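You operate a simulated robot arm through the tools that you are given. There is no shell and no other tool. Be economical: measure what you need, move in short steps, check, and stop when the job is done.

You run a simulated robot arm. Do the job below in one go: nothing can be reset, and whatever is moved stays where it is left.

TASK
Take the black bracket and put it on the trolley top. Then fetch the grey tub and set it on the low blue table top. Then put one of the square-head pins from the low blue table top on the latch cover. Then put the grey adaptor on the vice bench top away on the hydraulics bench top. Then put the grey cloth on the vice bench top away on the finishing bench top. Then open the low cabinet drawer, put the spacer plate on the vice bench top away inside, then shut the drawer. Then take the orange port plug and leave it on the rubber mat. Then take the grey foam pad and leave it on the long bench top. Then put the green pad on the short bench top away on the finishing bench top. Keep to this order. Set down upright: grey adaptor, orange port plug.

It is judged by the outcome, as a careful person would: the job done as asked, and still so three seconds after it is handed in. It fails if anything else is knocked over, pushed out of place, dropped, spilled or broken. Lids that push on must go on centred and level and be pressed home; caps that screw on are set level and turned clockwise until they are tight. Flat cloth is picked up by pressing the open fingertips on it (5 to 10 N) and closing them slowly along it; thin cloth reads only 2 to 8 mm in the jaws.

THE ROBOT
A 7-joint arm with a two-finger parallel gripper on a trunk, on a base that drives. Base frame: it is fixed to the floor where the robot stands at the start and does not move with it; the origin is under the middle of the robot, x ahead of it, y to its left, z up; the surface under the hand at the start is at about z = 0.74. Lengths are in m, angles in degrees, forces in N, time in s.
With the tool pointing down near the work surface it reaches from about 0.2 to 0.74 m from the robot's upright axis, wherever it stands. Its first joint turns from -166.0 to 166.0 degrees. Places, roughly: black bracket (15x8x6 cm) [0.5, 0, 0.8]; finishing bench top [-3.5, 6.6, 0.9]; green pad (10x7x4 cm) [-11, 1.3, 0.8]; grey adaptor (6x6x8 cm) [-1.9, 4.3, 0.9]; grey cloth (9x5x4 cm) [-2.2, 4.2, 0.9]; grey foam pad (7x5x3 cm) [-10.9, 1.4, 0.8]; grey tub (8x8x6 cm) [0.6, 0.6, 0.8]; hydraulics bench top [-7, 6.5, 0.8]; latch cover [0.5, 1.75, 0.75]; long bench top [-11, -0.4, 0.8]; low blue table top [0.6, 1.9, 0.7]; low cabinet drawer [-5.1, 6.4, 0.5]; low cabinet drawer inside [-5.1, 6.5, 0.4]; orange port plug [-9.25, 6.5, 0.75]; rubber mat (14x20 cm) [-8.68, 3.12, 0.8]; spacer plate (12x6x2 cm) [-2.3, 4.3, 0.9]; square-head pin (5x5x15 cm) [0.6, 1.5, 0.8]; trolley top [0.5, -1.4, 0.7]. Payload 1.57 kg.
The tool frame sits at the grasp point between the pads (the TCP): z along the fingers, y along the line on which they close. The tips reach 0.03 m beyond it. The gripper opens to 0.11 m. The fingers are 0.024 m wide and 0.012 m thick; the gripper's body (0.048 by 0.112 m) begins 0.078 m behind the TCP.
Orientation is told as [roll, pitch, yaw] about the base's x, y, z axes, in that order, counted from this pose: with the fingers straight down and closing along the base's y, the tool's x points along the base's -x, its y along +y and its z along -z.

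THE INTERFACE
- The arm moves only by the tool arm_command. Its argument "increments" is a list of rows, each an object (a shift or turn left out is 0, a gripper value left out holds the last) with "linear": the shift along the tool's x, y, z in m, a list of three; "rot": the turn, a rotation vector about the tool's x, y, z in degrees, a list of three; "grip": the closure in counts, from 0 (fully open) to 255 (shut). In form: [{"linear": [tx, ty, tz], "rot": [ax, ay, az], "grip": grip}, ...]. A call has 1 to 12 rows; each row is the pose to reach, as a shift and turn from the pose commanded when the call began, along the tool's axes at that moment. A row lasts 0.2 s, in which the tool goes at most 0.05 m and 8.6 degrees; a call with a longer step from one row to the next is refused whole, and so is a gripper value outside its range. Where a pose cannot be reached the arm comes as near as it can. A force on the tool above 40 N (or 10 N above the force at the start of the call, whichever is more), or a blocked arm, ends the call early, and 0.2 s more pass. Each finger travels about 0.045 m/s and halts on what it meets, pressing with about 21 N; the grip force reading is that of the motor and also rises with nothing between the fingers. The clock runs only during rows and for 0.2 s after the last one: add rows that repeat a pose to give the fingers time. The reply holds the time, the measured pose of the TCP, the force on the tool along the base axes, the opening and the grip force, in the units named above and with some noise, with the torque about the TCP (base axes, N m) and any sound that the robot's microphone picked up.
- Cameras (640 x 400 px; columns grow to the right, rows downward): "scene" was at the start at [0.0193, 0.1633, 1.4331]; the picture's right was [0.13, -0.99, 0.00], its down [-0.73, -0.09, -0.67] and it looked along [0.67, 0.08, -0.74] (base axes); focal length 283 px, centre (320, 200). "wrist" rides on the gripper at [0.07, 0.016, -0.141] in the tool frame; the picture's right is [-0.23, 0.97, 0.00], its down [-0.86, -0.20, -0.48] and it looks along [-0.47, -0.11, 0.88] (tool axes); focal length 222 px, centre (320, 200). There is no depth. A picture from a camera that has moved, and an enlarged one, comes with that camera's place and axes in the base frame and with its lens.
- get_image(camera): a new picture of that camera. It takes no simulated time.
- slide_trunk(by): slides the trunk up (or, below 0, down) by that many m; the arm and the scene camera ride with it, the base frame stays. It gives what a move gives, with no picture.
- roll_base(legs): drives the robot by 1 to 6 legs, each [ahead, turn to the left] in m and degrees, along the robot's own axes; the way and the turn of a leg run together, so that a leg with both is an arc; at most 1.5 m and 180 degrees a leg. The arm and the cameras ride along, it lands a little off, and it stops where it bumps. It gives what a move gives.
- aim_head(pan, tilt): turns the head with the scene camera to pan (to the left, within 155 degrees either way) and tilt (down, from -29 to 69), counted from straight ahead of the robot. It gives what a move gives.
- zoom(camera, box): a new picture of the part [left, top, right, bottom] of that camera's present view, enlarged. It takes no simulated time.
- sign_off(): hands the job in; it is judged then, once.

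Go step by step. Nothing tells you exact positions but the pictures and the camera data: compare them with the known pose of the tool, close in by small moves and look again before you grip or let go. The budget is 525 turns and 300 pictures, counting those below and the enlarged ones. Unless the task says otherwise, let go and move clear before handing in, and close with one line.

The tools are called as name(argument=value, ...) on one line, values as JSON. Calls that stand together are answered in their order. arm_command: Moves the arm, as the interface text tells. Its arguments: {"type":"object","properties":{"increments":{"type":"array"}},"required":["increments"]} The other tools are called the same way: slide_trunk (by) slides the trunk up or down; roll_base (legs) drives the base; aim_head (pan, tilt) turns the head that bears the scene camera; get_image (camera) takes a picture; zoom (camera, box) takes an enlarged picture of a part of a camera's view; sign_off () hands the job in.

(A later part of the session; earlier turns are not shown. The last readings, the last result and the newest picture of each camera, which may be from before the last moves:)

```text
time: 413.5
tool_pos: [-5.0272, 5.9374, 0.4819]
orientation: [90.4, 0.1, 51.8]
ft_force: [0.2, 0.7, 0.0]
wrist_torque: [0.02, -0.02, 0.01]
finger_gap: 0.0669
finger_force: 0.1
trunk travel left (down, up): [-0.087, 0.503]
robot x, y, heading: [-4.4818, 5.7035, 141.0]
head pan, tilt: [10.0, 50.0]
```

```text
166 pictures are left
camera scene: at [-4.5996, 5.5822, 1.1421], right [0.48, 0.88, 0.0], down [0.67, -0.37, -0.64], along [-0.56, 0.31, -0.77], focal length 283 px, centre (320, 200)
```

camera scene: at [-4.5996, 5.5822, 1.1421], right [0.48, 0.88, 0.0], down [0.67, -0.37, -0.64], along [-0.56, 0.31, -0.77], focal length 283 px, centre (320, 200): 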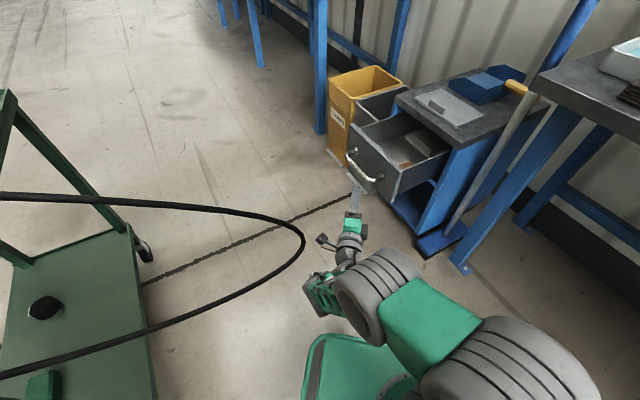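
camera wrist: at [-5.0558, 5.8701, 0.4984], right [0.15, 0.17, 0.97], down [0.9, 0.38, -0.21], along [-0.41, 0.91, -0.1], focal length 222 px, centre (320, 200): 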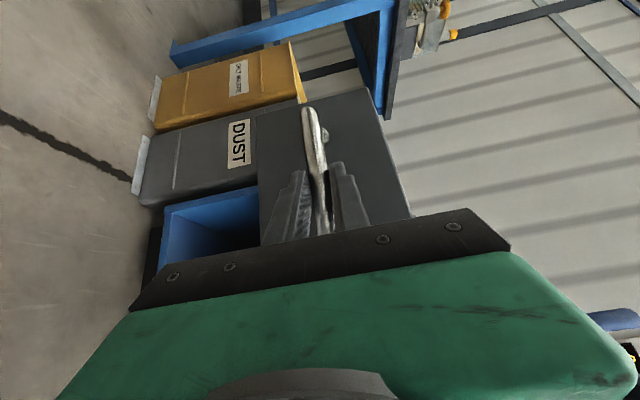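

slide_trunk(by=0.5)

arm_command(increments=[{"rot": [8.2, 0, 0]}, {"rot": [16.4, 0, 0]}, {"rot": [24.6, 0, 0]}, {"rot": [32.8, 0, 0]}, {"rot": [41, 0, 0]}, {"rot": [49.2, 0, 0]}, {"rot": [57.4, 0, 0]}, {"rot": [65.6, 0, 0]}, {"rot": [73.8, 0, 0]}, {"rot": [82, 0, 0]}, {"rot": [90.4, 0, 0]}])

```text
refused: 0.5 is not a number from -0.4 to 0.4
```

```text
time: 415.9
tool_pos: [-5.0264, 5.9372, 0.4839]
orientation: [-0.2, -0.1, 51.7]
ft_force: [0.2, 0.3, -0.1]
wrist_torque: [0.01, -0.05, 0.01]
finger_gap: 0.067
finger_force: 0.0
trunk travel left (down, up): [-0.087, 0.503]
robot x, y, heading: [-4.488, 5.7064, 141.1]
head pan, tilt: [10.0, 50.0]
```

The trunk step was refused (limit 0.4) but the rotation went fine. Raise now.

slide_trunk(by=0.4)

slide_trunk(by=0.1)

arm_command(increments=[{"linear": [0, -0.01, 0], "rot": [0, 0, -8.5]}, {"linear": [0, -0.02, 0], "rot": [0, 0, -17]}, {"linear": [0, -0.03, 0], "rot": [0, 0, -25.5]}, {"linear": [0, -0.04, 0], "rot": [0, 0, -34]}, {"linear": [0, -0.05, 0], "rot": [0, 0, -42.5]}, {"linear": [0, -0.06, 0], "rot": [0, 0, -51]}, {"linear": [0, -0.07, 0], "rot": [0, 0, -59.5]}, {"linear": [0, -0.08, 0], "rot": [0, 0, -68]}, {"linear": [0, -0.09, 0], "rot": [0, 0, -76.5]}, {"linear": [0, -0.1, 0], "rot": [0, 0, -85]}, {"linear": [0, -0.1, 0], "rot": [0, 0, -89.5]}])

get_image(camera="scene")

```text
time: 419.8
tool_pos: [-5.0268, 5.9379, 0.8827]
orientation: [0.1, 0.0, 51.7]
ft_force: [0.1, -0.9, 0.9]
wrist_torque: [0.0, 0.01, -0.01]
finger_gap: 0.0668
finger_force: 0.0
trunk travel left (down, up): [-0.487, 0.103]
robot x, y, heading: [-4.4818, 5.7049, 141.2]
head pan, tilt: [10.0, 50.0]
```

```text
time: 421.1
tool_pos: [-5.0257, 5.937, 0.9821]
orientation: [0.0, 0.0, 51.7]
ft_force: [-0.2, 0.9, -0.6]
wrist_torque: [0.01, -0.01, -0.04]
finger_gap: 0.0668
finger_force: 0.1
trunk travel left (down, up): [-0.587, 0.003]
robot x, y, heading: [-4.4759, 5.7096, 140.8]
head pan, tilt: [10.0, 50.0]
```

```text
time: 423.5
tool_pos: [-4.9473, 5.8744, 0.9823]
orientation: [0.0, -0.1, 141.3]
ft_force: [-0.3, 0.0, -0.1]
wrist_torque: [0.0, 0.0, 0.02]
finger_gap: 0.0668
finger_force: 0.1
trunk travel left (down, up): [-0.587, 0.003]
robot x, y, heading: [-4.4797, 5.7022, 141.1]
head pan, tilt: [10.0, 50.0]
```

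```text
165 pictures are left
camera scene: at [-4.5996, 5.5822, 1.6421], right [0.48, 0.88, 0.0], down [0.67, -0.37, -0.64], along [-0.56, 0.31, -0.77], focal length 283 px, centre (320, 200)
```

scene: 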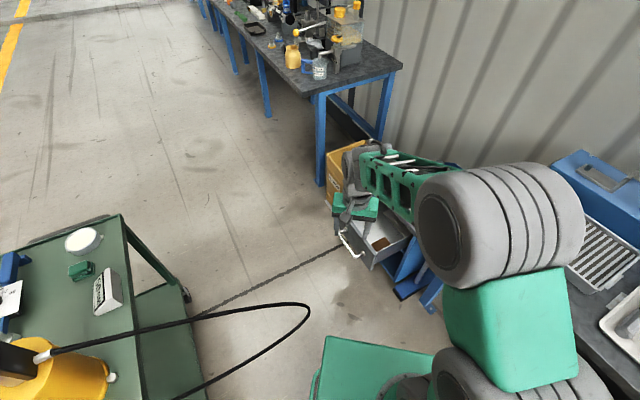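

Drawer stays open. Raise the hand a bit and drive to the vice bench for the spacer plate.

arm_command(increments=[{"linear": [0, 0, -0.03], "grip": 0}, {"linear": [0, 0, -0.06]}])

roll_base(legs=[[0, -141], [1.38, 0], [0, -90], [1.0, 0], [0.98, 0], [0, 90]])

```text
time: 424.1
tool_pos: [-4.9478, 5.8754, 1.0424]
orientation: [0.1, 0.0, 141.2]
ft_force: [-0.3, 0.6, -0.2]
wrist_torque: [-0.02, 0.04, -0.03]
finger_gap: 0.1102
finger_force: 0.0
trunk travel left (down, up): [-0.587, 0.003]
robot x, y, heading: [-4.4839, 5.7031, 141.1]
head pan, tilt: [10.0, 50.0]
```

```text
time: 453.9
tool_pos: [-2.5547, 3.9632, 1.042]
orientation: [0.1, 0.0, 2.8]
ft_force: [0.1, -0.6, 0.8]
wrist_torque: [-0.01, 0.02, 0.03]
finger_gap: 0.1101
finger_force: 0.2
trunk travel left (down, up): [-0.587, 0.003]
robot x, y, heading: [-3.0128, 3.7829, 2.9]
head pan, tilt: [10.0, 50.0]
```

roll_base(legs=[[0, -8.5], [0.6, 0], [0, 95.6]])

get_image(camera="wrist")

```text
time: 461.9
tool_pos: [-2.5774, 4.1964, 1.0421]
orientation: [0.0, -0.1, 88.8]
ft_force: [-0.3, -0.1, 0.4]
wrist_torque: [-0.03, 0.0, 0.01]
finger_gap: 0.1101
finger_force: 0.0
trunk travel left (down, up): [-0.587, 0.003]
robot x, y, heading: [-2.4298, 3.7263, 88.5]
head pan, tilt: [10.0, 50.0]
```

```text
164 pictures are left
camera wrist: at [-2.596, 4.1275, 1.1826], right [-0.97, 0.25, 0.0], down [0.22, 0.85, 0.48], along [0.12, 0.46, -0.88], focal length 222 px, centre (320, 200)
```

wrist: 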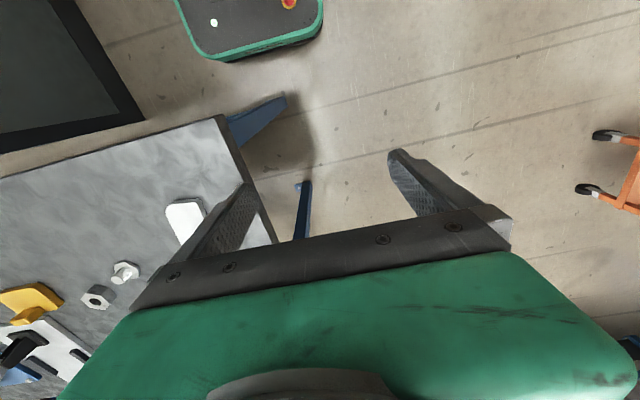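

arm_command(increments=[{"linear": [-0.018, -0.048, 0]}, {"linear": [-0.036, -0.096, 0]}, {"linear": [-0.054, -0.144, 0]}, {"linear": [-0.072, -0.192, 0]}, {"linear": [-0.09, -0.24, 0]}])

get_image(camera="wrist")

zoom(camera="wrist", box=[240, 80, 400, 220])

```text
refused: row 1 steps farther than a row can; nothing moved
```

```text
163 pictures are left
camera wrist: at [-2.596, 4.1275, 1.1826], right [-0.97, 0.25, 0.0], down [0.22, 0.85, 0.48], along [0.12, 0.46, -0.88], focal length 222 px, centre (320, 200)
```

wrist: 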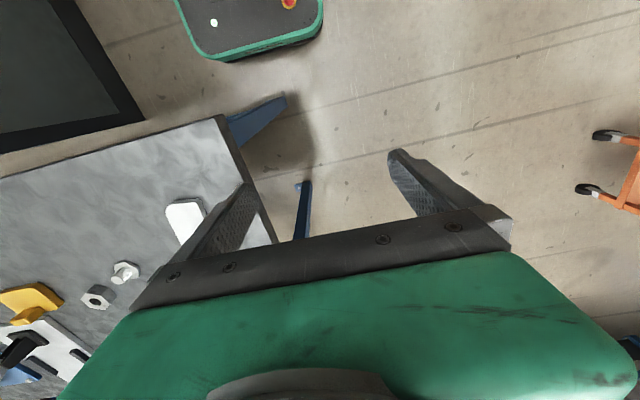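

```text
2.86 times, centred on (320, 150) of wrist
camera zoom: at [-2.596, 4.1275, 1.1826], right [-0.97, 0.25, 0.0], down [0.22, 0.85, 0.48], along [0.12, 0.46, -0.88], focal length 635 px, centre (320, 343)
```

zoom: 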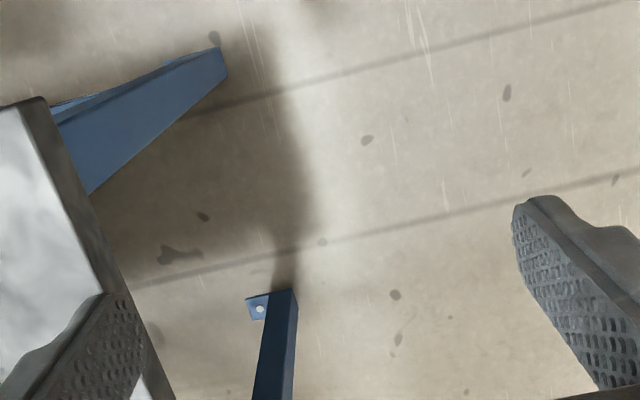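

Row step too long; split it finer.

arm_command(increments=[{"linear": [-0.015, -0.04, 0]}, {"linear": [-0.03, -0.08, 0]}, {"linear": [-0.045, -0.12, 0]}, {"linear": [-0.06, -0.16, 0]}, {"linear": [-0.075, -0.2, 0]}, {"linear": [-0.09, -0.24, 0]}])

get_image(camera="wrist")

zoom(camera="wrist", box=[240, 80, 400, 220])

```text
time: 463.3
tool_pos: [-2.3335, 4.2798, 1.04]
orientation: [0.1, 0.1, 88.7]
ft_force: [0.3, -1.0, 0.5]
wrist_torque: [0.02, 0.04, -0.02]
finger_gap: 0.1101
finger_force: 0.0
trunk travel left (down, up): [-0.587, 0.003]
robot x, y, heading: [-2.4305, 3.7269, 88.6]
head pan, tilt: [10.0, 50.0]
```

```text
161 pictures are left
camera wrist: at [-2.3526, 4.2111, 1.1802], right [-0.97, 0.25, 0.0], down [0.22, 0.85, 0.48], along [0.12, 0.46, -0.88], focal length 222 px, centre (320, 200)
```

wrist: 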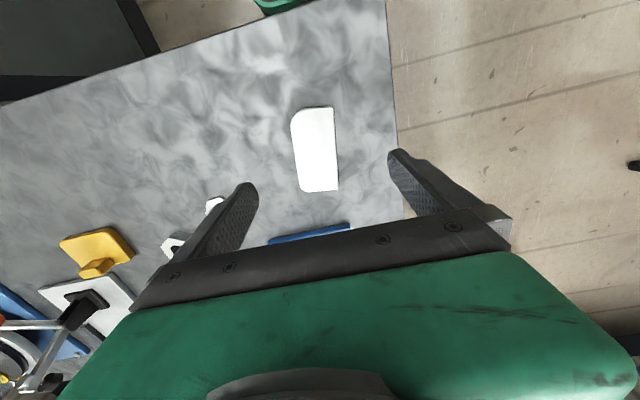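

```text
2.86 times, centred on (320, 150) of wrist
camera zoom: at [-2.3526, 4.2111, 1.1802], right [-0.97, 0.25, 0.0], down [0.22, 0.85, 0.48], along [0.12, 0.46, -0.88], focal length 635 px, centre (320, 343)
```

zoom: 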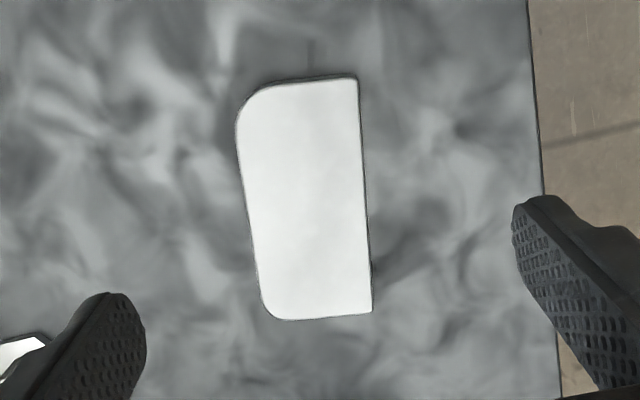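

Plate centre (-2.326, 4.29), long axis 9° off y. Turn and descend.

arm_command(increments=[{"linear": [-0.0105, -0.0075, 0.04], "rot": [0, 0, 7.7]}, {"linear": [-0.0105, -0.0075, 0.08], "rot": [0, 0, 7.7]}, {"linear": [-0.0105, -0.0075, 0.11], "rot": [0, 0, 7.7]}])

get_image(camera="wrist")

```text
time: 464.1
tool_pos: [-2.3293, 4.2922, 0.9308]
orientation: [-0.1, -0.1, 81.1]
ft_force: [-0.7, -0.6, 0.0]
wrist_torque: [-0.02, 0.02, -0.01]
finger_gap: 0.1102
finger_force: 0.1
trunk travel left (down, up): [-0.587, 0.003]
robot x, y, heading: [-2.427, 3.7282, 88.7]
head pan, tilt: [10.0, 50.0]
```

```text
159 pictures are left
camera wrist: at [-2.356, 4.2248, 1.072], right [-0.93, 0.38, 0.0], down [0.33, 0.81, 0.48], along [0.18, 0.44, -0.88], focal length 222 px, centre (320, 200)
```

wrist: 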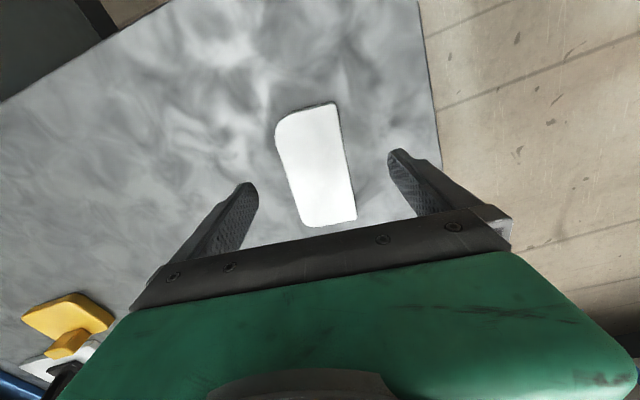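

arm_command(increments=[{"linear": [0.003, -0.002, 0.015]}, {"linear": [0.003, -0.002, 0.028]}, {"linear": [0.003, -0.002, 0.036]}])

arm_command(increments=[{"grip": 50}, {"grip": 100}, {"grip": 140}, {"grip": 170}, {"grip": 200}, {"grip": 200}])

get_image(camera="wrist")

```text
time: 464.9
tool_pos: [-2.3261, 4.2886, 0.8967]
orientation: [0.0, -0.1, 81.0]
ft_force: [0.6, 0.0, -0.2]
wrist_torque: [-0.03, -0.04, -0.03]
finger_gap: 0.1101
finger_force: 0.1
trunk travel left (down, up): [-0.587, 0.003]
robot x, y, heading: [-2.428, 3.7172, 88.6]
head pan, tilt: [10.0, 50.0]
```

```text
time: 466.3
tool_pos: [-2.3253, 4.2876, 0.8968]
orientation: [0.0, 0.0, 81.0]
ft_force: [2.3, 0.1, 0.5]
wrist_torque: [-0.07, -0.11, -0.03]
finger_gap: 0.06
finger_force: 21.1
trunk travel left (down, up): [-0.587, 0.003]
robot x, y, heading: [-2.4302, 3.7259, 88.8]
head pan, tilt: [10.0, 50.0]
```

```text
158 pictures are left
camera wrist: at [-2.3528, 4.2219, 1.0363], right [-0.93, 0.38, 0.0], down [0.33, 0.81, 0.48], along [0.18, 0.44, -0.88], focal length 222 px, centre (320, 200)
```

wrist: 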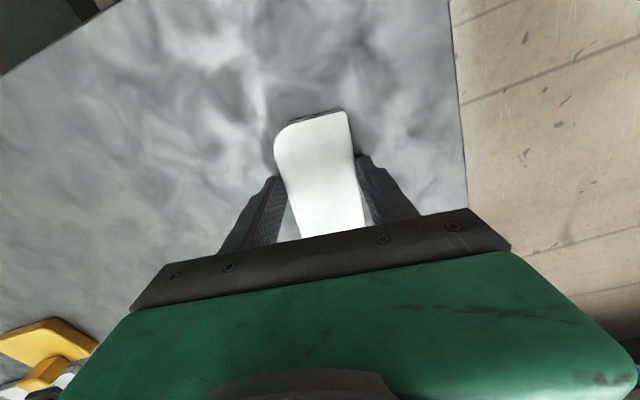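

Gripped. Lift and carry.

arm_command(increments=[{"linear": [0, 0, -0.02]}, {"linear": [0, 0, -0.05]}, {"linear": [0.02, 0.02, -0.08]}, {"linear": [0.04, 0.04, -0.11]}, {"linear": [0.06, 0.06, -0.14]}, {"linear": [0.08, 0.08, -0.14]}, {"linear": [0.08, 0.11, -0.14]}])

roll_base(legs=[[-0.08, 0], [0, 91], [0.62, 0], [0, -90], [1.0, 0], [1.0, 0]])

get_image(camera="wrist")

```text
time: 467.9
tool_pos: [-2.4499, 4.2265, 1.0359]
orientation: [0.0, 0.0, 81.0]
ft_force: [0.5, -0.3, -6.9]
wrist_torque: [-0.11, -0.01, -0.03]
finger_gap: 0.0598
finger_force: 20.9
trunk travel left (down, up): [-0.587, 0.003]
robot x, y, heading: [-2.4261, 3.7208, 88.5]
head pan, tilt: [10.0, 50.0]
```

```text
time: 489.3
tool_pos: [-3.0227, 6.148, 1.0356]
orientation: [0.0, 0.1, 80.7]
ft_force: [-0.6, -0.4, -7.8]
wrist_torque: [-0.12, 0.03, 0.03]
finger_gap: 0.0598
finger_force: 21.5
trunk travel left (down, up): [-0.587, 0.003]
robot x, y, heading: [-3.0044, 5.6446, 88.7]
head pan, tilt: [10.0, 50.0]
```

```text
157 pictures are left
camera wrist: at [-3.0505, 6.0801, 1.1767], right [-0.92, 0.38, 0.0], down [0.34, 0.81, 0.48], along [0.18, 0.44, -0.88], focal length 222 px, centre (320, 200)
```

wrist: 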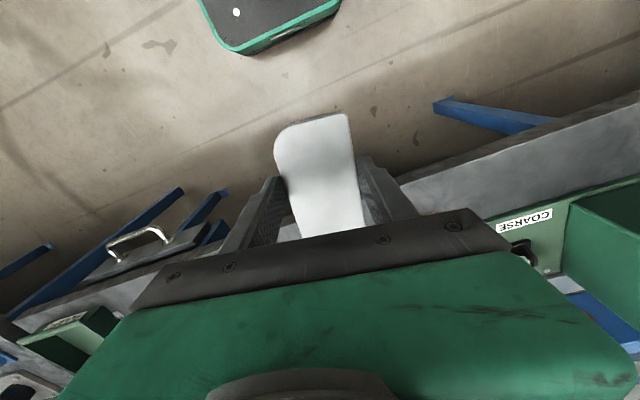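

roll_base(legs=[[0, 88.5], [1.46, 0], [0, -36]])

get_image(camera="scene")

get_image(camera="wrist")

```text
time: 502.1
tool_pos: [-4.8852, 6.0497, 1.0359]
orientation: [0.0, 0.1, 131.8]
ft_force: [-0.9, 0.5, -7.0]
wrist_torque: [-0.07, -0.09, 0.03]
finger_gap: 0.0597
finger_force: 21.3
trunk travel left (down, up): [-0.587, 0.003]
robot x, y, heading: [-4.4815, 5.7387, 139.6]
head pan, tilt: [10.0, 50.0]
```

```text
156 pictures are left
camera scene: at [-4.6051, 5.6271, 1.6421], right [0.51, 0.86, 0.0], down [0.66, -0.39, -0.64], along [-0.55, 0.33, -0.77], focal length 283 px, centre (320, 200)
```

scene: 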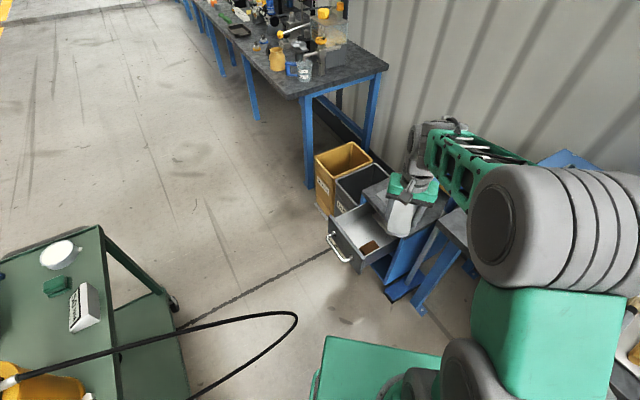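

```text
155 pictures are left
camera wrist: at [-4.8521, 5.9859, 1.1767], right [-0.88, -0.48, 0.0], down [-0.42, 0.77, 0.48], along [-0.23, 0.42, -0.88], focal length 222 px, centre (320, 200)
```

wrist: 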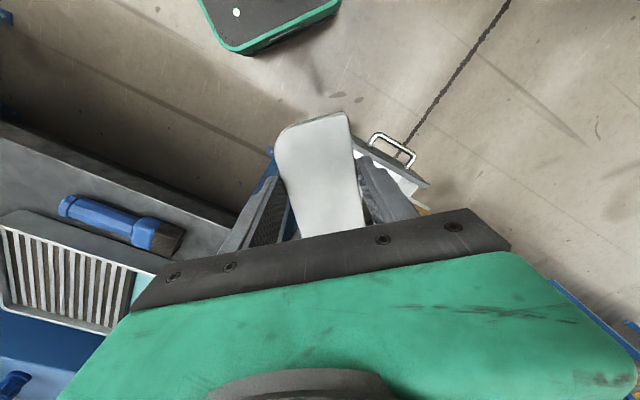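

zoom(camera="scene", box=[300, 160, 460, 290])

```text
3.08 times, centred on (380, 225) of scene
camera zoom: at [-4.6051, 5.6271, 1.6421], right [0.51, 0.86, 0.0], down [0.66, -0.39, -0.64], along [-0.55, 0.33, -0.77], focal length 871 px, centre (135, 123)
```

zoom: 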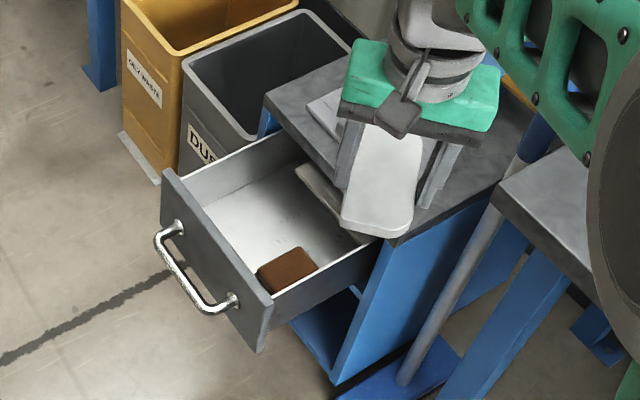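

Drawer: free left area x −5.25…−5.11, y 6.10…6.30; plate will lie there lengthwise along y. I move the base a bit closer.

roll_base(legs=[[0, -7], [0.18, 0], [0, 16]])

arm_command(increments=[{"rot": [0, 0, 8.5]}, {"rot": [0, 0, 17]}, {"rot": [0, 0, 25.5]}, {"rot": [0, 0, 34]}, {"rot": [0, 0, 42.5]}, {"rot": [0, 0, 50.8]}])

get_image(camera="wrist")

get_image(camera="scene")

```text
time: 505.2
tool_pos: [-5.0504, 6.1173, 1.0372]
orientation: [-0.1, 0.0, 140.8]
ft_force: [0.2, 0.2, -6.6]
wrist_torque: [-0.07, -0.08, -0.02]
finger_gap: 0.0598
finger_force: 21.2
trunk travel left (down, up): [-0.587, 0.003]
robot x, y, heading: [-4.6049, 5.8832, 148.0]
head pan, tilt: [10.0, 50.0]
```

```text
time: 506.6
tool_pos: [-5.0514, 6.1175, 1.0361]
orientation: [-0.1, 0.1, 89.9]
ft_force: [0.0, 0.2, -7.0]
wrist_torque: [-0.14, 0.02, 0.0]
finger_gap: 0.06
finger_force: 20.9
trunk travel left (down, up): [-0.587, 0.003]
robot x, y, heading: [-4.6108, 5.8783, 148.4]
head pan, tilt: [10.0, 50.0]
```

```text
153 pictures are left
camera wrist: at [-5.068, 6.0471, 1.1765], right [-0.97, 0.23, 0.0], down [0.2, 0.86, 0.48], along [0.11, 0.46, -0.88], focal length 222 px, centre (320, 200)
```

wrist: 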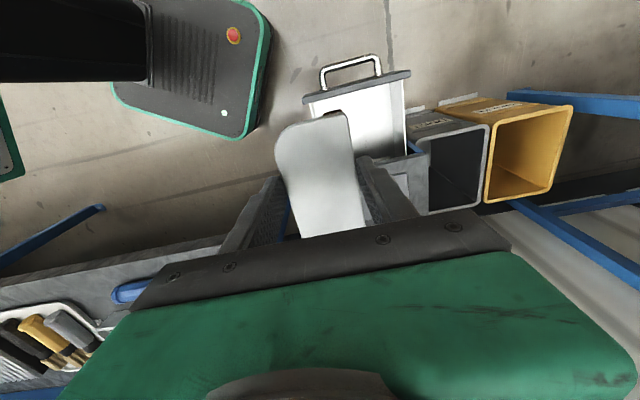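

```text
152 pictures are left
camera scene: at [-4.7085, 5.7443, 1.642], right [0.37, 0.93, 0.0], down [0.71, -0.28, -0.64], along [-0.6, 0.24, -0.77], focal length 283 px, centre (320, 200)
```

scene: 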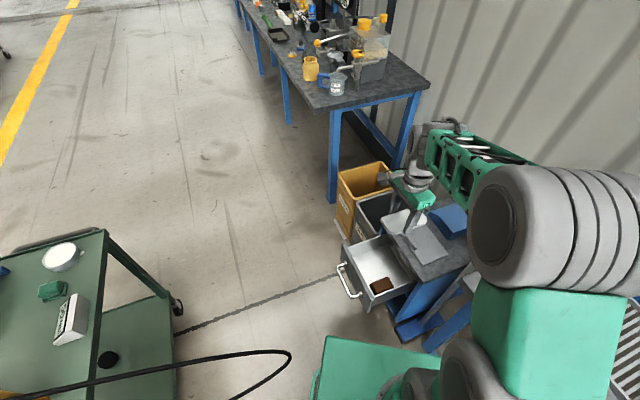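

arm_command(increments=[{"linear": [-0.02, 0.04, 0]}, {"linear": [-0.04, 0.08, 0]}, {"linear": [-0.055, 0.11, 0]}, {"linear": [-0.066, 0.134, 0]}])

slide_trunk(by=-0.36)

get_image(camera="wrist")

get_image(camera="scene")

```text
time: 507.6
tool_pos: [-5.1846, 6.1826, 1.0371]
orientation: [-0.2, 0.1, 90.1]
ft_force: [-0.7, 0.3, -7.0]
wrist_torque: [-0.09, 0.0, 0.03]
finger_gap: 0.0597
finger_force: 21.2
trunk travel left (down, up): [-0.587, 0.003]
robot x, y, heading: [-4.6115, 5.8789, 148.3]
head pan, tilt: [10.0, 50.0]
```

```text
time: 511.1
tool_pos: [-5.1834, 6.1828, 0.6775]
orientation: [-0.1, 0.1, 90.1]
ft_force: [-0.4, -0.1, -7.4]
wrist_torque: [-0.13, 0.01, -0.01]
finger_gap: 0.0598
finger_force: 21.3
trunk travel left (down, up): [-0.227, 0.363]
robot x, y, heading: [-4.6126, 5.8807, 148.2]
head pan, tilt: [10.0, 50.0]
```

```text
151 pictures are left
camera wrist: at [-5.2009, 6.1126, 0.8175], right [-0.97, 0.23, 0.0], down [0.2, 0.86, 0.48], along [0.11, 0.46, -0.88], focal length 222 px, centre (320, 200)
```

wrist: 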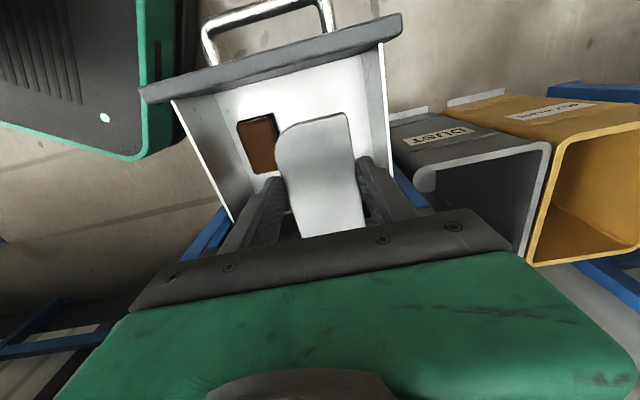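

```text
150 pictures are left
camera scene: at [-4.7085, 5.7443, 1.2821], right [0.37, 0.93, 0.0], down [0.71, -0.28, -0.64], along [-0.6, 0.24, -0.77], focal length 283 px, centre (320, 200)
```

scene: 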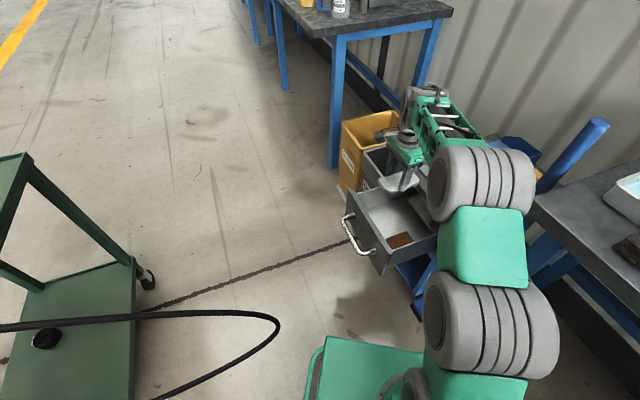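

Alignment with the drawer is good. Lower in.

slide_trunk(by=-0.15)

get_image(camera="wrist")

zoom(camera="scene", box=[320, 60, 480, 210])

```text
time: 512.8
tool_pos: [-5.1848, 6.1827, 0.5265]
orientation: [0.0, 0.1, 90.0]
ft_force: [-0.1, -0.1, -6.7]
wrist_torque: [-0.09, 0.02, 0.0]
finger_gap: 0.0598
finger_force: 21.2
trunk travel left (down, up): [-0.077, 0.513]
robot x, y, heading: [-4.6068, 5.8786, 148.6]
head pan, tilt: [10.0, 50.0]
```

```text
149 pictures are left
camera wrist: at [-5.2009, 6.1125, 0.6676], right [-0.97, 0.23, 0.0], down [0.2, 0.86, 0.48], along [0.11, 0.47, -0.88], focal length 222 px, centre (320, 200)
```

wrist: 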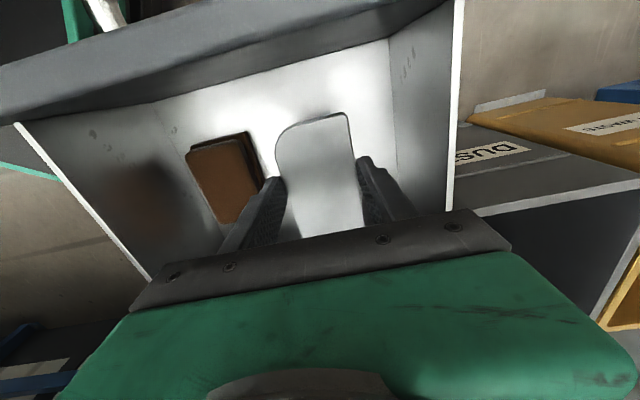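

```text
2.67 times, centred on (400, 135) of scene
camera zoom: at [-4.7085, 5.7443, 1.1321], right [0.37, 0.93, 0.0], down [0.71, -0.28, -0.64], along [-0.6, 0.24, -0.77], focal length 755 px, centre (107, 373)
```

zoom: 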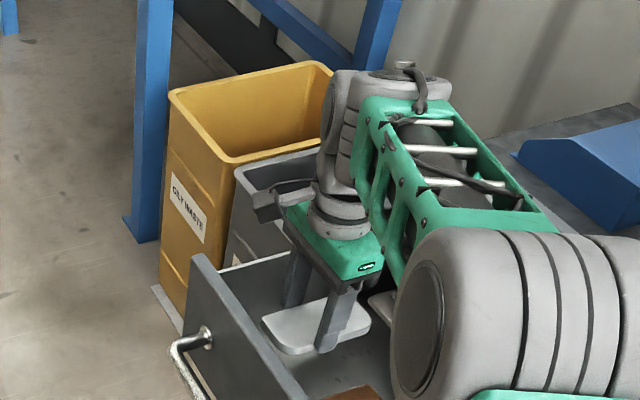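

arm_command(increments=[{"linear": [0, 0.012, 0.01]}, {"linear": [0, 0.012, 0.02]}, {"linear": [0, 0.012, 0.028]}, {"linear": [0, 0.012, 0.034]}, {"linear": [0, 0.012, 0.038]}])

get_image(camera="wrist")

```text
time: 514.0
tool_pos: [-5.1949, 6.1827, 0.4887]
orientation: [0.1, 0.1, 90.0]
ft_force: [0.1, 0.7, -6.9]
wrist_torque: [-0.08, -0.02, -0.01]
finger_gap: 0.0597
finger_force: 20.8
trunk travel left (down, up): [-0.077, 0.513]
robot x, y, heading: [-4.608, 5.8773, 148.4]
head pan, tilt: [10.0, 50.0]
```

```text
147 pictures are left
camera wrist: at [-5.2125, 6.1128, 0.6295], right [-0.97, 0.23, 0.0], down [0.2, 0.86, 0.48], along [0.11, 0.47, -0.88], focal length 222 px, centre (320, 200)
```

wrist: 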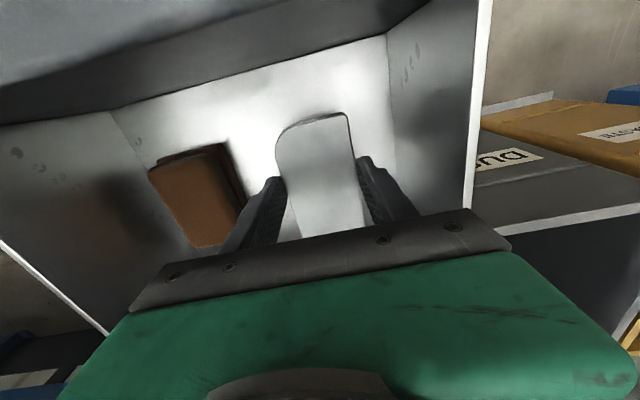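

arm_command(increments=[{"linear": [0, 0, 0.004]}, {"linear": [0, 0, 0.008]}, {"linear": [0, 0, 0.012]}, {"linear": [0, 0, 0.016]}, {"linear": [0, 0, 0.02]}])

```text
time: 515.2
tool_pos: [-5.1953, 6.1824, 0.4676]
orientation: [0.0, 0.1, 90.0]
ft_force: [0.0, -0.5, -7.6]
wrist_torque: [-0.14, 0.03, 0.01]
finger_gap: 0.0597
finger_force: 20.9
trunk travel left (down, up): [-0.077, 0.513]
robot x, y, heading: [-4.6075, 5.8801, 148.2]
head pan, tilt: [10.0, 50.0]
```

arm_command(increments=[{"linear": [0, 0, 0.004]}, {"linear": [0, 0, 0.008]}, {"linear": [0, 0, 0.012]}])

get_image(camera="wrist")

```text
time: 516.0
tool_pos: [-5.1965, 6.1838, 0.4607]
orientation: [0.5, -0.1, 89.9]
ft_force: [1.7, 1.5, 14.7]
wrist_torque: [0.06, -0.17, -0.04]
finger_gap: 0.0599
finger_force: 20.9
trunk travel left (down, up): [-0.077, 0.513]
robot x, y, heading: [-4.6076, 5.8797, 148.6]
head pan, tilt: [10.0, 50.0]
```

```text
146 pictures are left
camera wrist: at [-5.2132, 6.1131, 0.6013], right [-0.97, 0.23, 0.01], down [0.2, 0.85, 0.48], along [0.1, 0.47, -0.88], focal length 222 px, centre (320, 200)
```

wrist: 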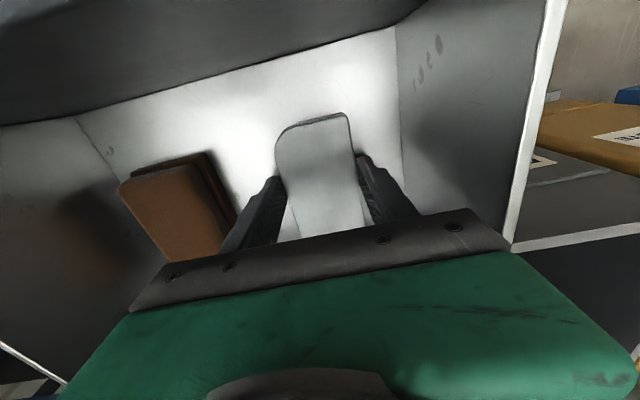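

Plate on drawer floor. Ease, open slightly, and lift out.

arm_command(increments=[{"linear": [0, 0, -0.003]}, {"linear": [0, 0, -0.003], "grip": 100}, {"linear": [0, 0, -0.003], "grip": 85}, {"linear": [0, 0, -0.003], "grip": 85}])

arm_command(increments=[{"linear": [0, 0, -0.02]}, {"linear": [0, 0, -0.04]}, {"linear": [0, 0, -0.06]}])

get_image(camera="wrist")

```text
time: 517.0
tool_pos: [-5.1955, 6.1826, 0.461]
orientation: [0.0, 0.1, 90.0]
ft_force: [-0.2, 0.3, -0.7]
wrist_torque: [0.0, -0.01, 0.0]
finger_gap: 0.0734
finger_force: 0.0
trunk travel left (down, up): [-0.077, 0.513]
robot x, y, heading: [-4.6076, 5.8787, 148.3]
head pan, tilt: [10.0, 50.0]
```

```text
time: 517.8
tool_pos: [-5.196, 6.1817, 0.5204]
orientation: [0.0, 0.1, 90.0]
ft_force: [-1.3, -0.7, 0.4]
wrist_torque: [-0.02, 0.01, -0.01]
finger_gap: 0.0733
finger_force: 0.0
trunk travel left (down, up): [-0.077, 0.513]
robot x, y, heading: [-4.6088, 5.878, 148.5]
head pan, tilt: [10.0, 50.0]
```

```text
145 pictures are left
camera wrist: at [-5.2127, 6.1125, 0.6606], right [-0.97, 0.23, 0.0], down [0.2, 0.86, 0.48], along [0.11, 0.47, -0.88], focal length 222 px, centre (320, 200)
```

wrist: 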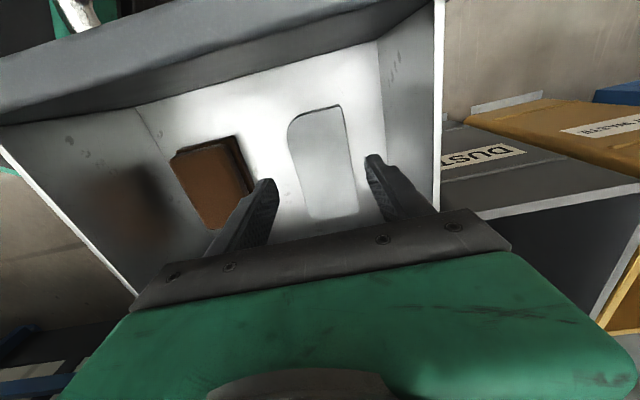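

Plate lies in the drawer. Now close the fingers, go in front of the handle, and push it shut.

slide_trunk(by=0.14)

arm_command(increments=[{"linear": [0.04, -0.01, 0], "grip": 150}, {"linear": [0.08, -0.02, 0], "grip": 255}, {"linear": [0.12, -0.03, 0]}, {"linear": [0.16, -0.04, 0]}, {"linear": [0.2, -0.05, 0]}, {"linear": [0.24, -0.055, 0]}])

get_image(camera="wrist")

get_image(camera="scene")

```text
time: 519.5
tool_pos: [-5.1956, 6.182, 0.6596]
orientation: [0.1, 0.1, 90.0]
ft_force: [0.4, 0.7, -0.1]
wrist_torque: [0.0, 0.01, -0.02]
finger_gap: 0.0735
finger_force: 0.1
trunk travel left (down, up): [-0.217, 0.373]
robot x, y, heading: [-4.6071, 5.8787, 148.4]
head pan, tilt: [10.0, 50.0]
```

```text
time: 520.9
tool_pos: [-5.1415, 5.9412, 0.6604]
orientation: [-0.1, 0.1, 89.9]
ft_force: [-1.6, 0.5, -0.4]
wrist_torque: [-0.02, 0.03, 0.02]
finger_gap: 0.0002
finger_force: 20.5
trunk travel left (down, up): [-0.217, 0.373]
robot x, y, heading: [-4.6097, 5.879, 148.4]
head pan, tilt: [10.0, 50.0]
```

```text
144 pictures are left
camera wrist: at [-5.1577, 5.8721, 0.8003], right [-0.97, 0.23, 0.0], down [0.2, 0.86, 0.48], along [0.11, 0.47, -0.88], focal length 222 px, centre (320, 200)
```

wrist: 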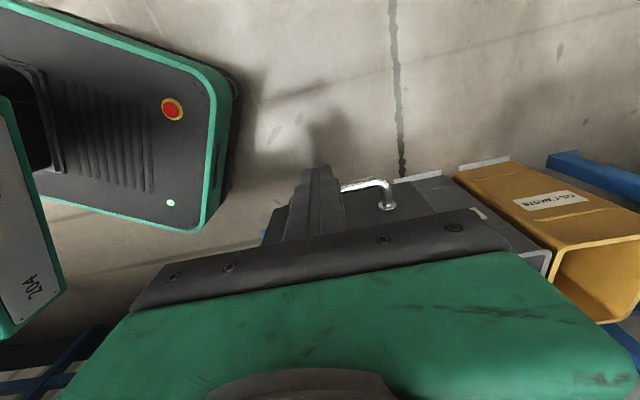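

```text
143 pictures are left
camera scene: at [-4.7081, 5.7442, 1.2721], right [0.37, 0.93, 0.0], down [0.71, -0.28, -0.64], along [-0.6, 0.24, -0.77], focal length 283 px, centre (320, 200)
```

scene: 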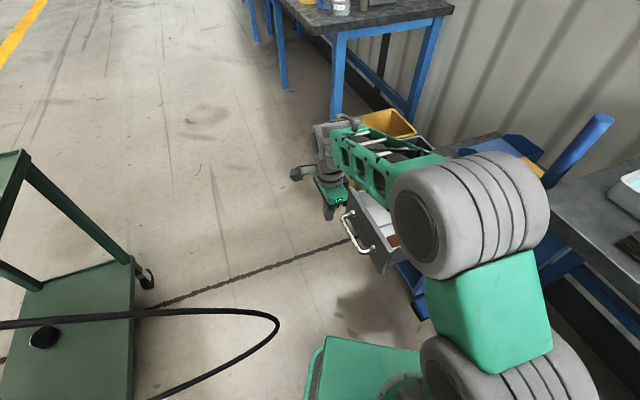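

Finger clear in front of the bar (bar y≈6.02). Lower to its height and push.

slide_trunk(by=-0.165)

arm_command(increments=[{"linear": [-0.025, 0, 0]}, {"linear": [-0.05, 0, 0]}, {"linear": [-0.07, 0, 0]}, {"linear": [-0.09, 0, 0]}, {"linear": [-0.11, 0, 0]}, {"linear": [-0.13, 0, 0]}, {"linear": [-0.15, 0, 0]}])

get_image(camera="scene")

```text
time: 522.8
tool_pos: [-5.1416, 5.9423, 0.4954]
orientation: [0.0, 0.0, 90.0]
ft_force: [0.1, -0.3, -0.1]
wrist_torque: [0.0, 0.0, -0.03]
finger_gap: 0.0
finger_force: 21.2
trunk travel left (down, up): [-0.052, 0.538]
robot x, y, heading: [-4.6077, 5.8796, 148.4]
head pan, tilt: [10.0, 50.0]
```

```text
time: 524.4
tool_pos: [-5.1405, 6.094, 0.497]
orientation: [0.0, 0.0, 90.0]
ft_force: [0.0, -0.3, 0.1]
wrist_torque: [-0.01, -0.02, 0.01]
finger_gap: 0.0001
finger_force: 20.9
trunk travel left (down, up): [-0.052, 0.538]
robot x, y, heading: [-4.606, 5.8829, 148.3]
head pan, tilt: [10.0, 50.0]
```

```text
142 pictures are left
camera scene: at [-4.7081, 5.744, 1.1071], right [0.37, 0.93, 0.0], down [0.71, -0.28, -0.64], along [-0.6, 0.24, -0.77], focal length 283 px, centre (320, 200)
```

scene: 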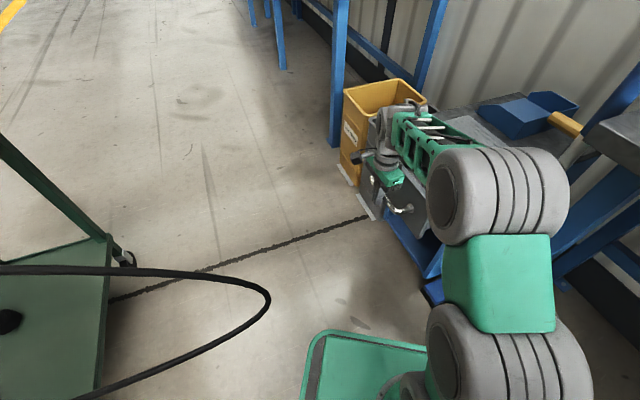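

arm_command(increments=[{"linear": [-0.02, 0, 0]}, {"linear": [-0.04, 0, 0]}, {"linear": [-0.06, 0, 0]}, {"linear": [-0.08, 0, 0]}, {"linear": [-0.095, 0, 0]}])

zoom(camera="scene", box=[320, 70, 480, 220])

```text
time: 525.6
tool_pos: [-5.1408, 6.1871, 0.495]
orientation: [0.0, 0.0, 89.9]
ft_force: [0.2, 0.6, -0.3]
wrist_torque: [-0.03, -0.01, 0.0]
finger_gap: 0.0
finger_force: 20.5
trunk travel left (down, up): [-0.052, 0.538]
robot x, y, heading: [-4.6082, 5.8778, 148.4]
head pan, tilt: [10.0, 50.0]
```

```text
2.67 times, centred on (400, 145) of scene
camera zoom: at [-4.7081, 5.744, 1.107], right [0.37, 0.93, 0.0], down [0.71, -0.28, -0.64], along [-0.6, 0.24, -0.77], focal length 755 px, centre (107, 347)
```

zoom: 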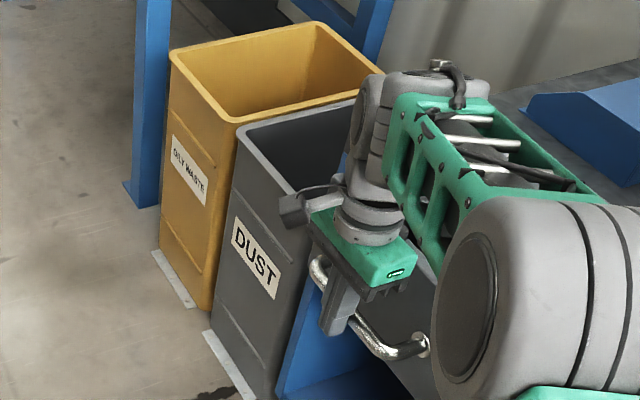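

arm_command(increments=[{"linear": [-0.004, 0, 0]}, {"linear": [-0.008, 0, 0]}, {"linear": [-0.012, 0, 0]}, {"linear": [-0.016, 0, 0]}])

```text
time: 526.6
tool_pos: [-5.1397, 6.1967, 0.4935]
orientation: [-0.4, 0.4, 90.8]
ft_force: [0.8, -9.1, 3.7]
wrist_torque: [-0.02, -0.01, -0.03]
finger_gap: 0.0
finger_force: 21.1
trunk travel left (down, up): [-0.052, 0.538]
robot x, y, heading: [-4.6113, 5.8825, 148.9]
head pan, tilt: [10.0, 50.0]
stopped in row 4: the force on the tool passed its limit at 42 N (the readings are from after the stop); the commanded pose is now the measured one
```

Hard stop felt — drawer shut. Back off, rise and verify.

arm_command(increments=[{"linear": [0.03, 0, 0]}, {"linear": [0.07, 0, 0]}, {"linear": [0.11, 0, 0]}, {"linear": [0.15, 0, 0]}, {"linear": [0.19, 0, 0]}])

slide_trunk(by=0.3)

get_image(camera="scene")

zoom(camera="scene", box=[300, 120, 500, 280])

```text
time: 527.8
tool_pos: [-5.1397, 6.0072, 0.4949]
orientation: [-0.3, 0.5, 90.6]
ft_force: [1.1, -0.8, 0.7]
wrist_torque: [-0.03, -0.02, 0.04]
finger_gap: 0.0001
finger_force: 21.4
trunk travel left (down, up): [-0.052, 0.538]
robot x, y, heading: [-4.603, 5.8797, 148.8]
head pan, tilt: [10.0, 50.0]
```

```text
time: 530.8
tool_pos: [-5.1421, 6.0073, 0.7946]
orientation: [-0.4, 0.4, 90.7]
ft_force: [-0.7, -0.3, 0.5]
wrist_torque: [0.02, 0.0, 0.01]
finger_gap: 0.0
finger_force: 21.0
trunk travel left (down, up): [-0.352, 0.238]
robot x, y, heading: [-4.6071, 5.8816, 148.9]
head pan, tilt: [10.0, 50.0]
```

```text
140 pictures are left
camera scene: at [-4.707, 5.7431, 1.407], right [0.36, 0.93, 0.0], down [0.71, -0.28, -0.64], along [-0.6, 0.23, -0.77], focal length 283 px, centre (320, 200)
```

scene: 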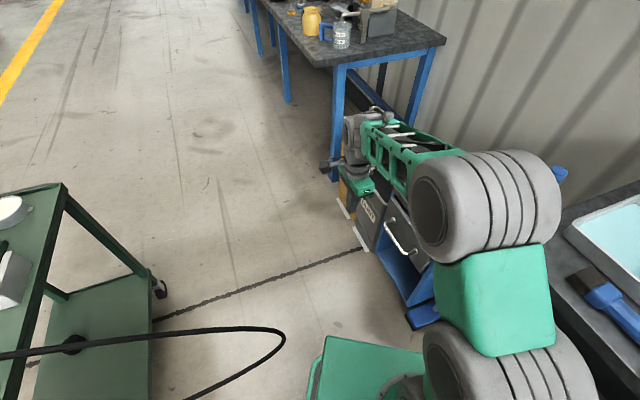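

```text
2.50 times, centred on (400, 200) of scene
camera zoom: at [-4.707, 5.7431, 1.407], right [0.36, 0.93, 0.0], down [0.71, -0.28, -0.64], along [-0.6, 0.23, -0.77], focal length 708 px, centre (120, 200)
```

zoom: 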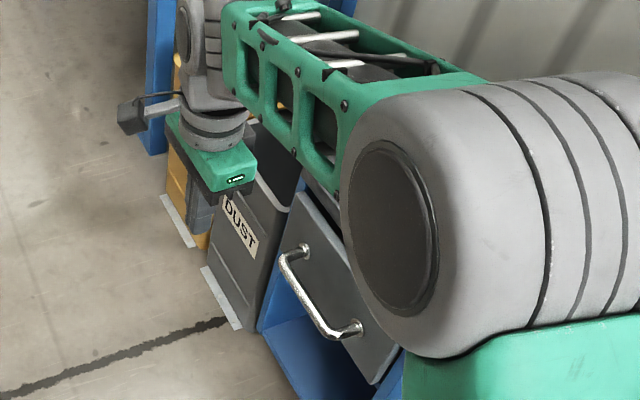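

The drawer is shut. I raise, un-rotate the hand, and start the way toward the orange port plug (around the trolleys).

slide_trunk(by=0.23)

roll_base(legs=[[-0.2, 0]])

arm_command(increments=[{"rot": [0, 0, -8.5], "grip": 200}, {"rot": [0, 0, -17], "grip": 100}, {"rot": [0, 0, -25.5], "grip": 0}, {"rot": [0, 0, -34]}, {"rot": [0, 0, -42.5]}, {"rot": [0, 0, -51]}, {"rot": [0, 0, -58]}])

aim_head(pan=20, tilt=45)

get_image(camera="scene")

```text
time: 533.3
tool_pos: [-5.1408, 6.0071, 1.0239]
orientation: [-0.4, 0.4, 90.7]
ft_force: [-0.1, -0.3, 0.4]
wrist_torque: [0.04, 0.01, -0.01]
finger_gap: 0.0002
finger_force: 21.4
trunk travel left (down, up): [-0.582, 0.008]
robot x, y, heading: [-4.6067, 5.8799, 148.8]
head pan, tilt: [10.0, 50.0]
```

```text
time: 534.9
tool_pos: [-4.9686, 5.9028, 1.026]
orientation: [-0.3, 0.5, 90.7]
ft_force: [-0.2, 0.0, 0.0]
wrist_torque: [0.03, 0.0, 0.03]
finger_gap: 0.0
finger_force: 21.1
trunk travel left (down, up): [-0.582, 0.008]
robot x, y, heading: [-4.4392, 5.7746, 148.8]
head pan, tilt: [10.0, 50.0]
```

```text
time: 536.5
tool_pos: [-4.9695, 5.903, 1.0252]
orientation: [0.1, 0.5, 148.9]
ft_force: [0.4, 0.2, -0.4]
wrist_torque: [0.02, -0.01, 0.02]
finger_gap: 0.1099
finger_force: 0.0
trunk travel left (down, up): [-0.582, 0.008]
robot x, y, heading: [-4.4312, 5.7782, 148.9]
head pan, tilt: [10.0, 50.0]
```

```text
time: 537.2
tool_pos: [-4.9682, 5.904, 1.0259]
orientation: [0.2, 0.5, 148.7]
ft_force: [0.8, 1.3, -0.4]
wrist_torque: [0.0, -0.02, 0.01]
finger_gap: 0.1099
finger_force: 0.1
trunk travel left (down, up): [-0.582, 0.008]
robot x, y, heading: [-4.4367, 5.7739, 148.9]
head pan, tilt: [20.0, 45.0]
```

```text
138 pictures are left
camera scene: at [-4.5432, 5.6271, 1.644], right [0.19, 0.98, 0.0], down [0.69, -0.14, -0.71], along [-0.69, 0.14, -0.71], focal length 283 px, centre (320, 200)
```

scene: 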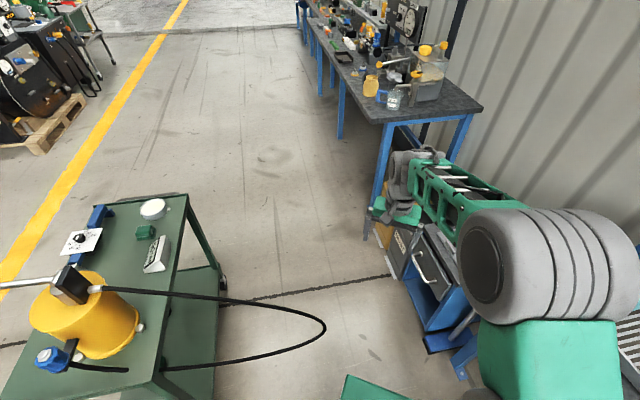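

Drawer front is flush. Drive round the trolleys to the west aisle.

roll_base(legs=[[0, -148.5], [1.15, 0], [0, -90], [1.5, 0], [0, -90]])

roll_base(legs=[[0.1, 0]])

```text
time: 563.6
tool_pos: [-3.7276, 4.1552, 1.0254]
orientation: [0.3, 0.6, -178.0]
ft_force: [-0.3, 0.1, 0.2]
wrist_torque: [0.01, -0.01, -0.01]
finger_gap: 0.11
finger_force: 0.1
trunk travel left (down, up): [-0.582, 0.008]
robot x, y, heading: [-3.2118, 4.3425, -177.9]
head pan, tilt: [20.0, 45.0]
```

```text
time: 564.8
tool_pos: [-3.8282, 4.1513, 1.0253]
orientation: [0.1, 0.6, -177.9]
ft_force: [0.2, 0.4, -0.3]
wrist_torque: [0.01, -0.02, 0.0]
finger_gap: 0.11
finger_force: 0.1
trunk travel left (down, up): [-0.582, 0.008]
robot x, y, heading: [-3.311, 4.3393, -178.3]
head pan, tilt: [20.0, 45.0]
```

roll_base(legs=[[0, 4], [1.5, 0], [0, -6], [1.5, 0], [1.5, 0]])

aim_head(pan=-30, tilt=25)

get_image(camera="scene")

aim_head(pan=35, tilt=30)

get_image(camera="scene")

```text
time: 587.2
tool_pos: [-8.3146, 3.9695, 1.0259]
orientation: [0.1, 0.6, -179.8]
ft_force: [-1.2, -0.8, 0.6]
wrist_torque: [-0.03, 0.01, 0.0]
finger_gap: 0.11
finger_force: 0.1
trunk travel left (down, up): [-0.582, 0.008]
robot x, y, heading: [-7.7922, 4.1387, -179.9]
head pan, tilt: [20.0, 45.0]
```

```text
time: 588.4
tool_pos: [-8.3156, 3.9671, 1.0253]
orientation: [0.1, 0.5, -179.9]
ft_force: [0.0, -0.2, -0.6]
wrist_torque: [0.03, -0.03, 0.03]
finger_gap: 0.1102
finger_force: 0.1
trunk travel left (down, up): [-0.582, 0.008]
robot x, y, heading: [-7.7927, 4.1376, -179.7]
head pan, tilt: [-30.0, 25.0]
```

```text
137 pictures are left
camera scene: at [-7.8115, 4.028, 1.6745], right [0.49, 0.87, 0.0], down [0.37, -0.21, -0.91], along [-0.79, 0.45, -0.42], focal length 283 px, centre (320, 200)
```

scene: 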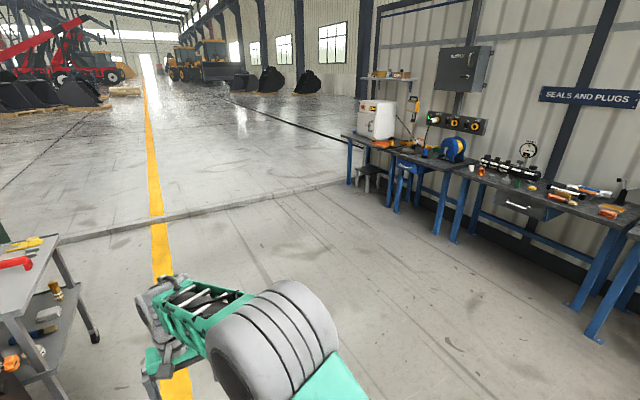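

```text
time: 589.7
tool_pos: [-8.3155, 3.9697, 1.0258]
orientation: [0.0, 0.5, -179.7]
ft_force: [-0.5, 0.8, -0.1]
wrist_torque: [0.01, 0.01, -0.02]
finger_gap: 0.1101
finger_force: 0.0
trunk travel left (down, up): [-0.582, 0.008]
robot x, y, heading: [-7.7941, 4.138, -179.7]
head pan, tilt: [35.0, 30.0]
```

```text
136 pictures are left
camera scene: at [-7.8053, 3.9302, 1.6666], right [-0.58, 0.82, 0.0], down [0.41, 0.29, -0.87], along [-0.71, -0.5, -0.5], focal length 283 px, centre (320, 200)
```

scene: 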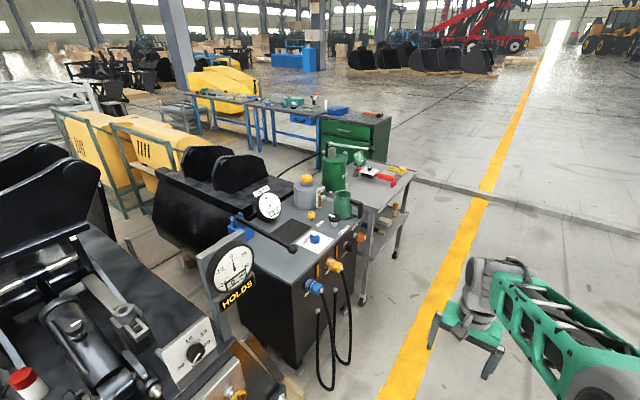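

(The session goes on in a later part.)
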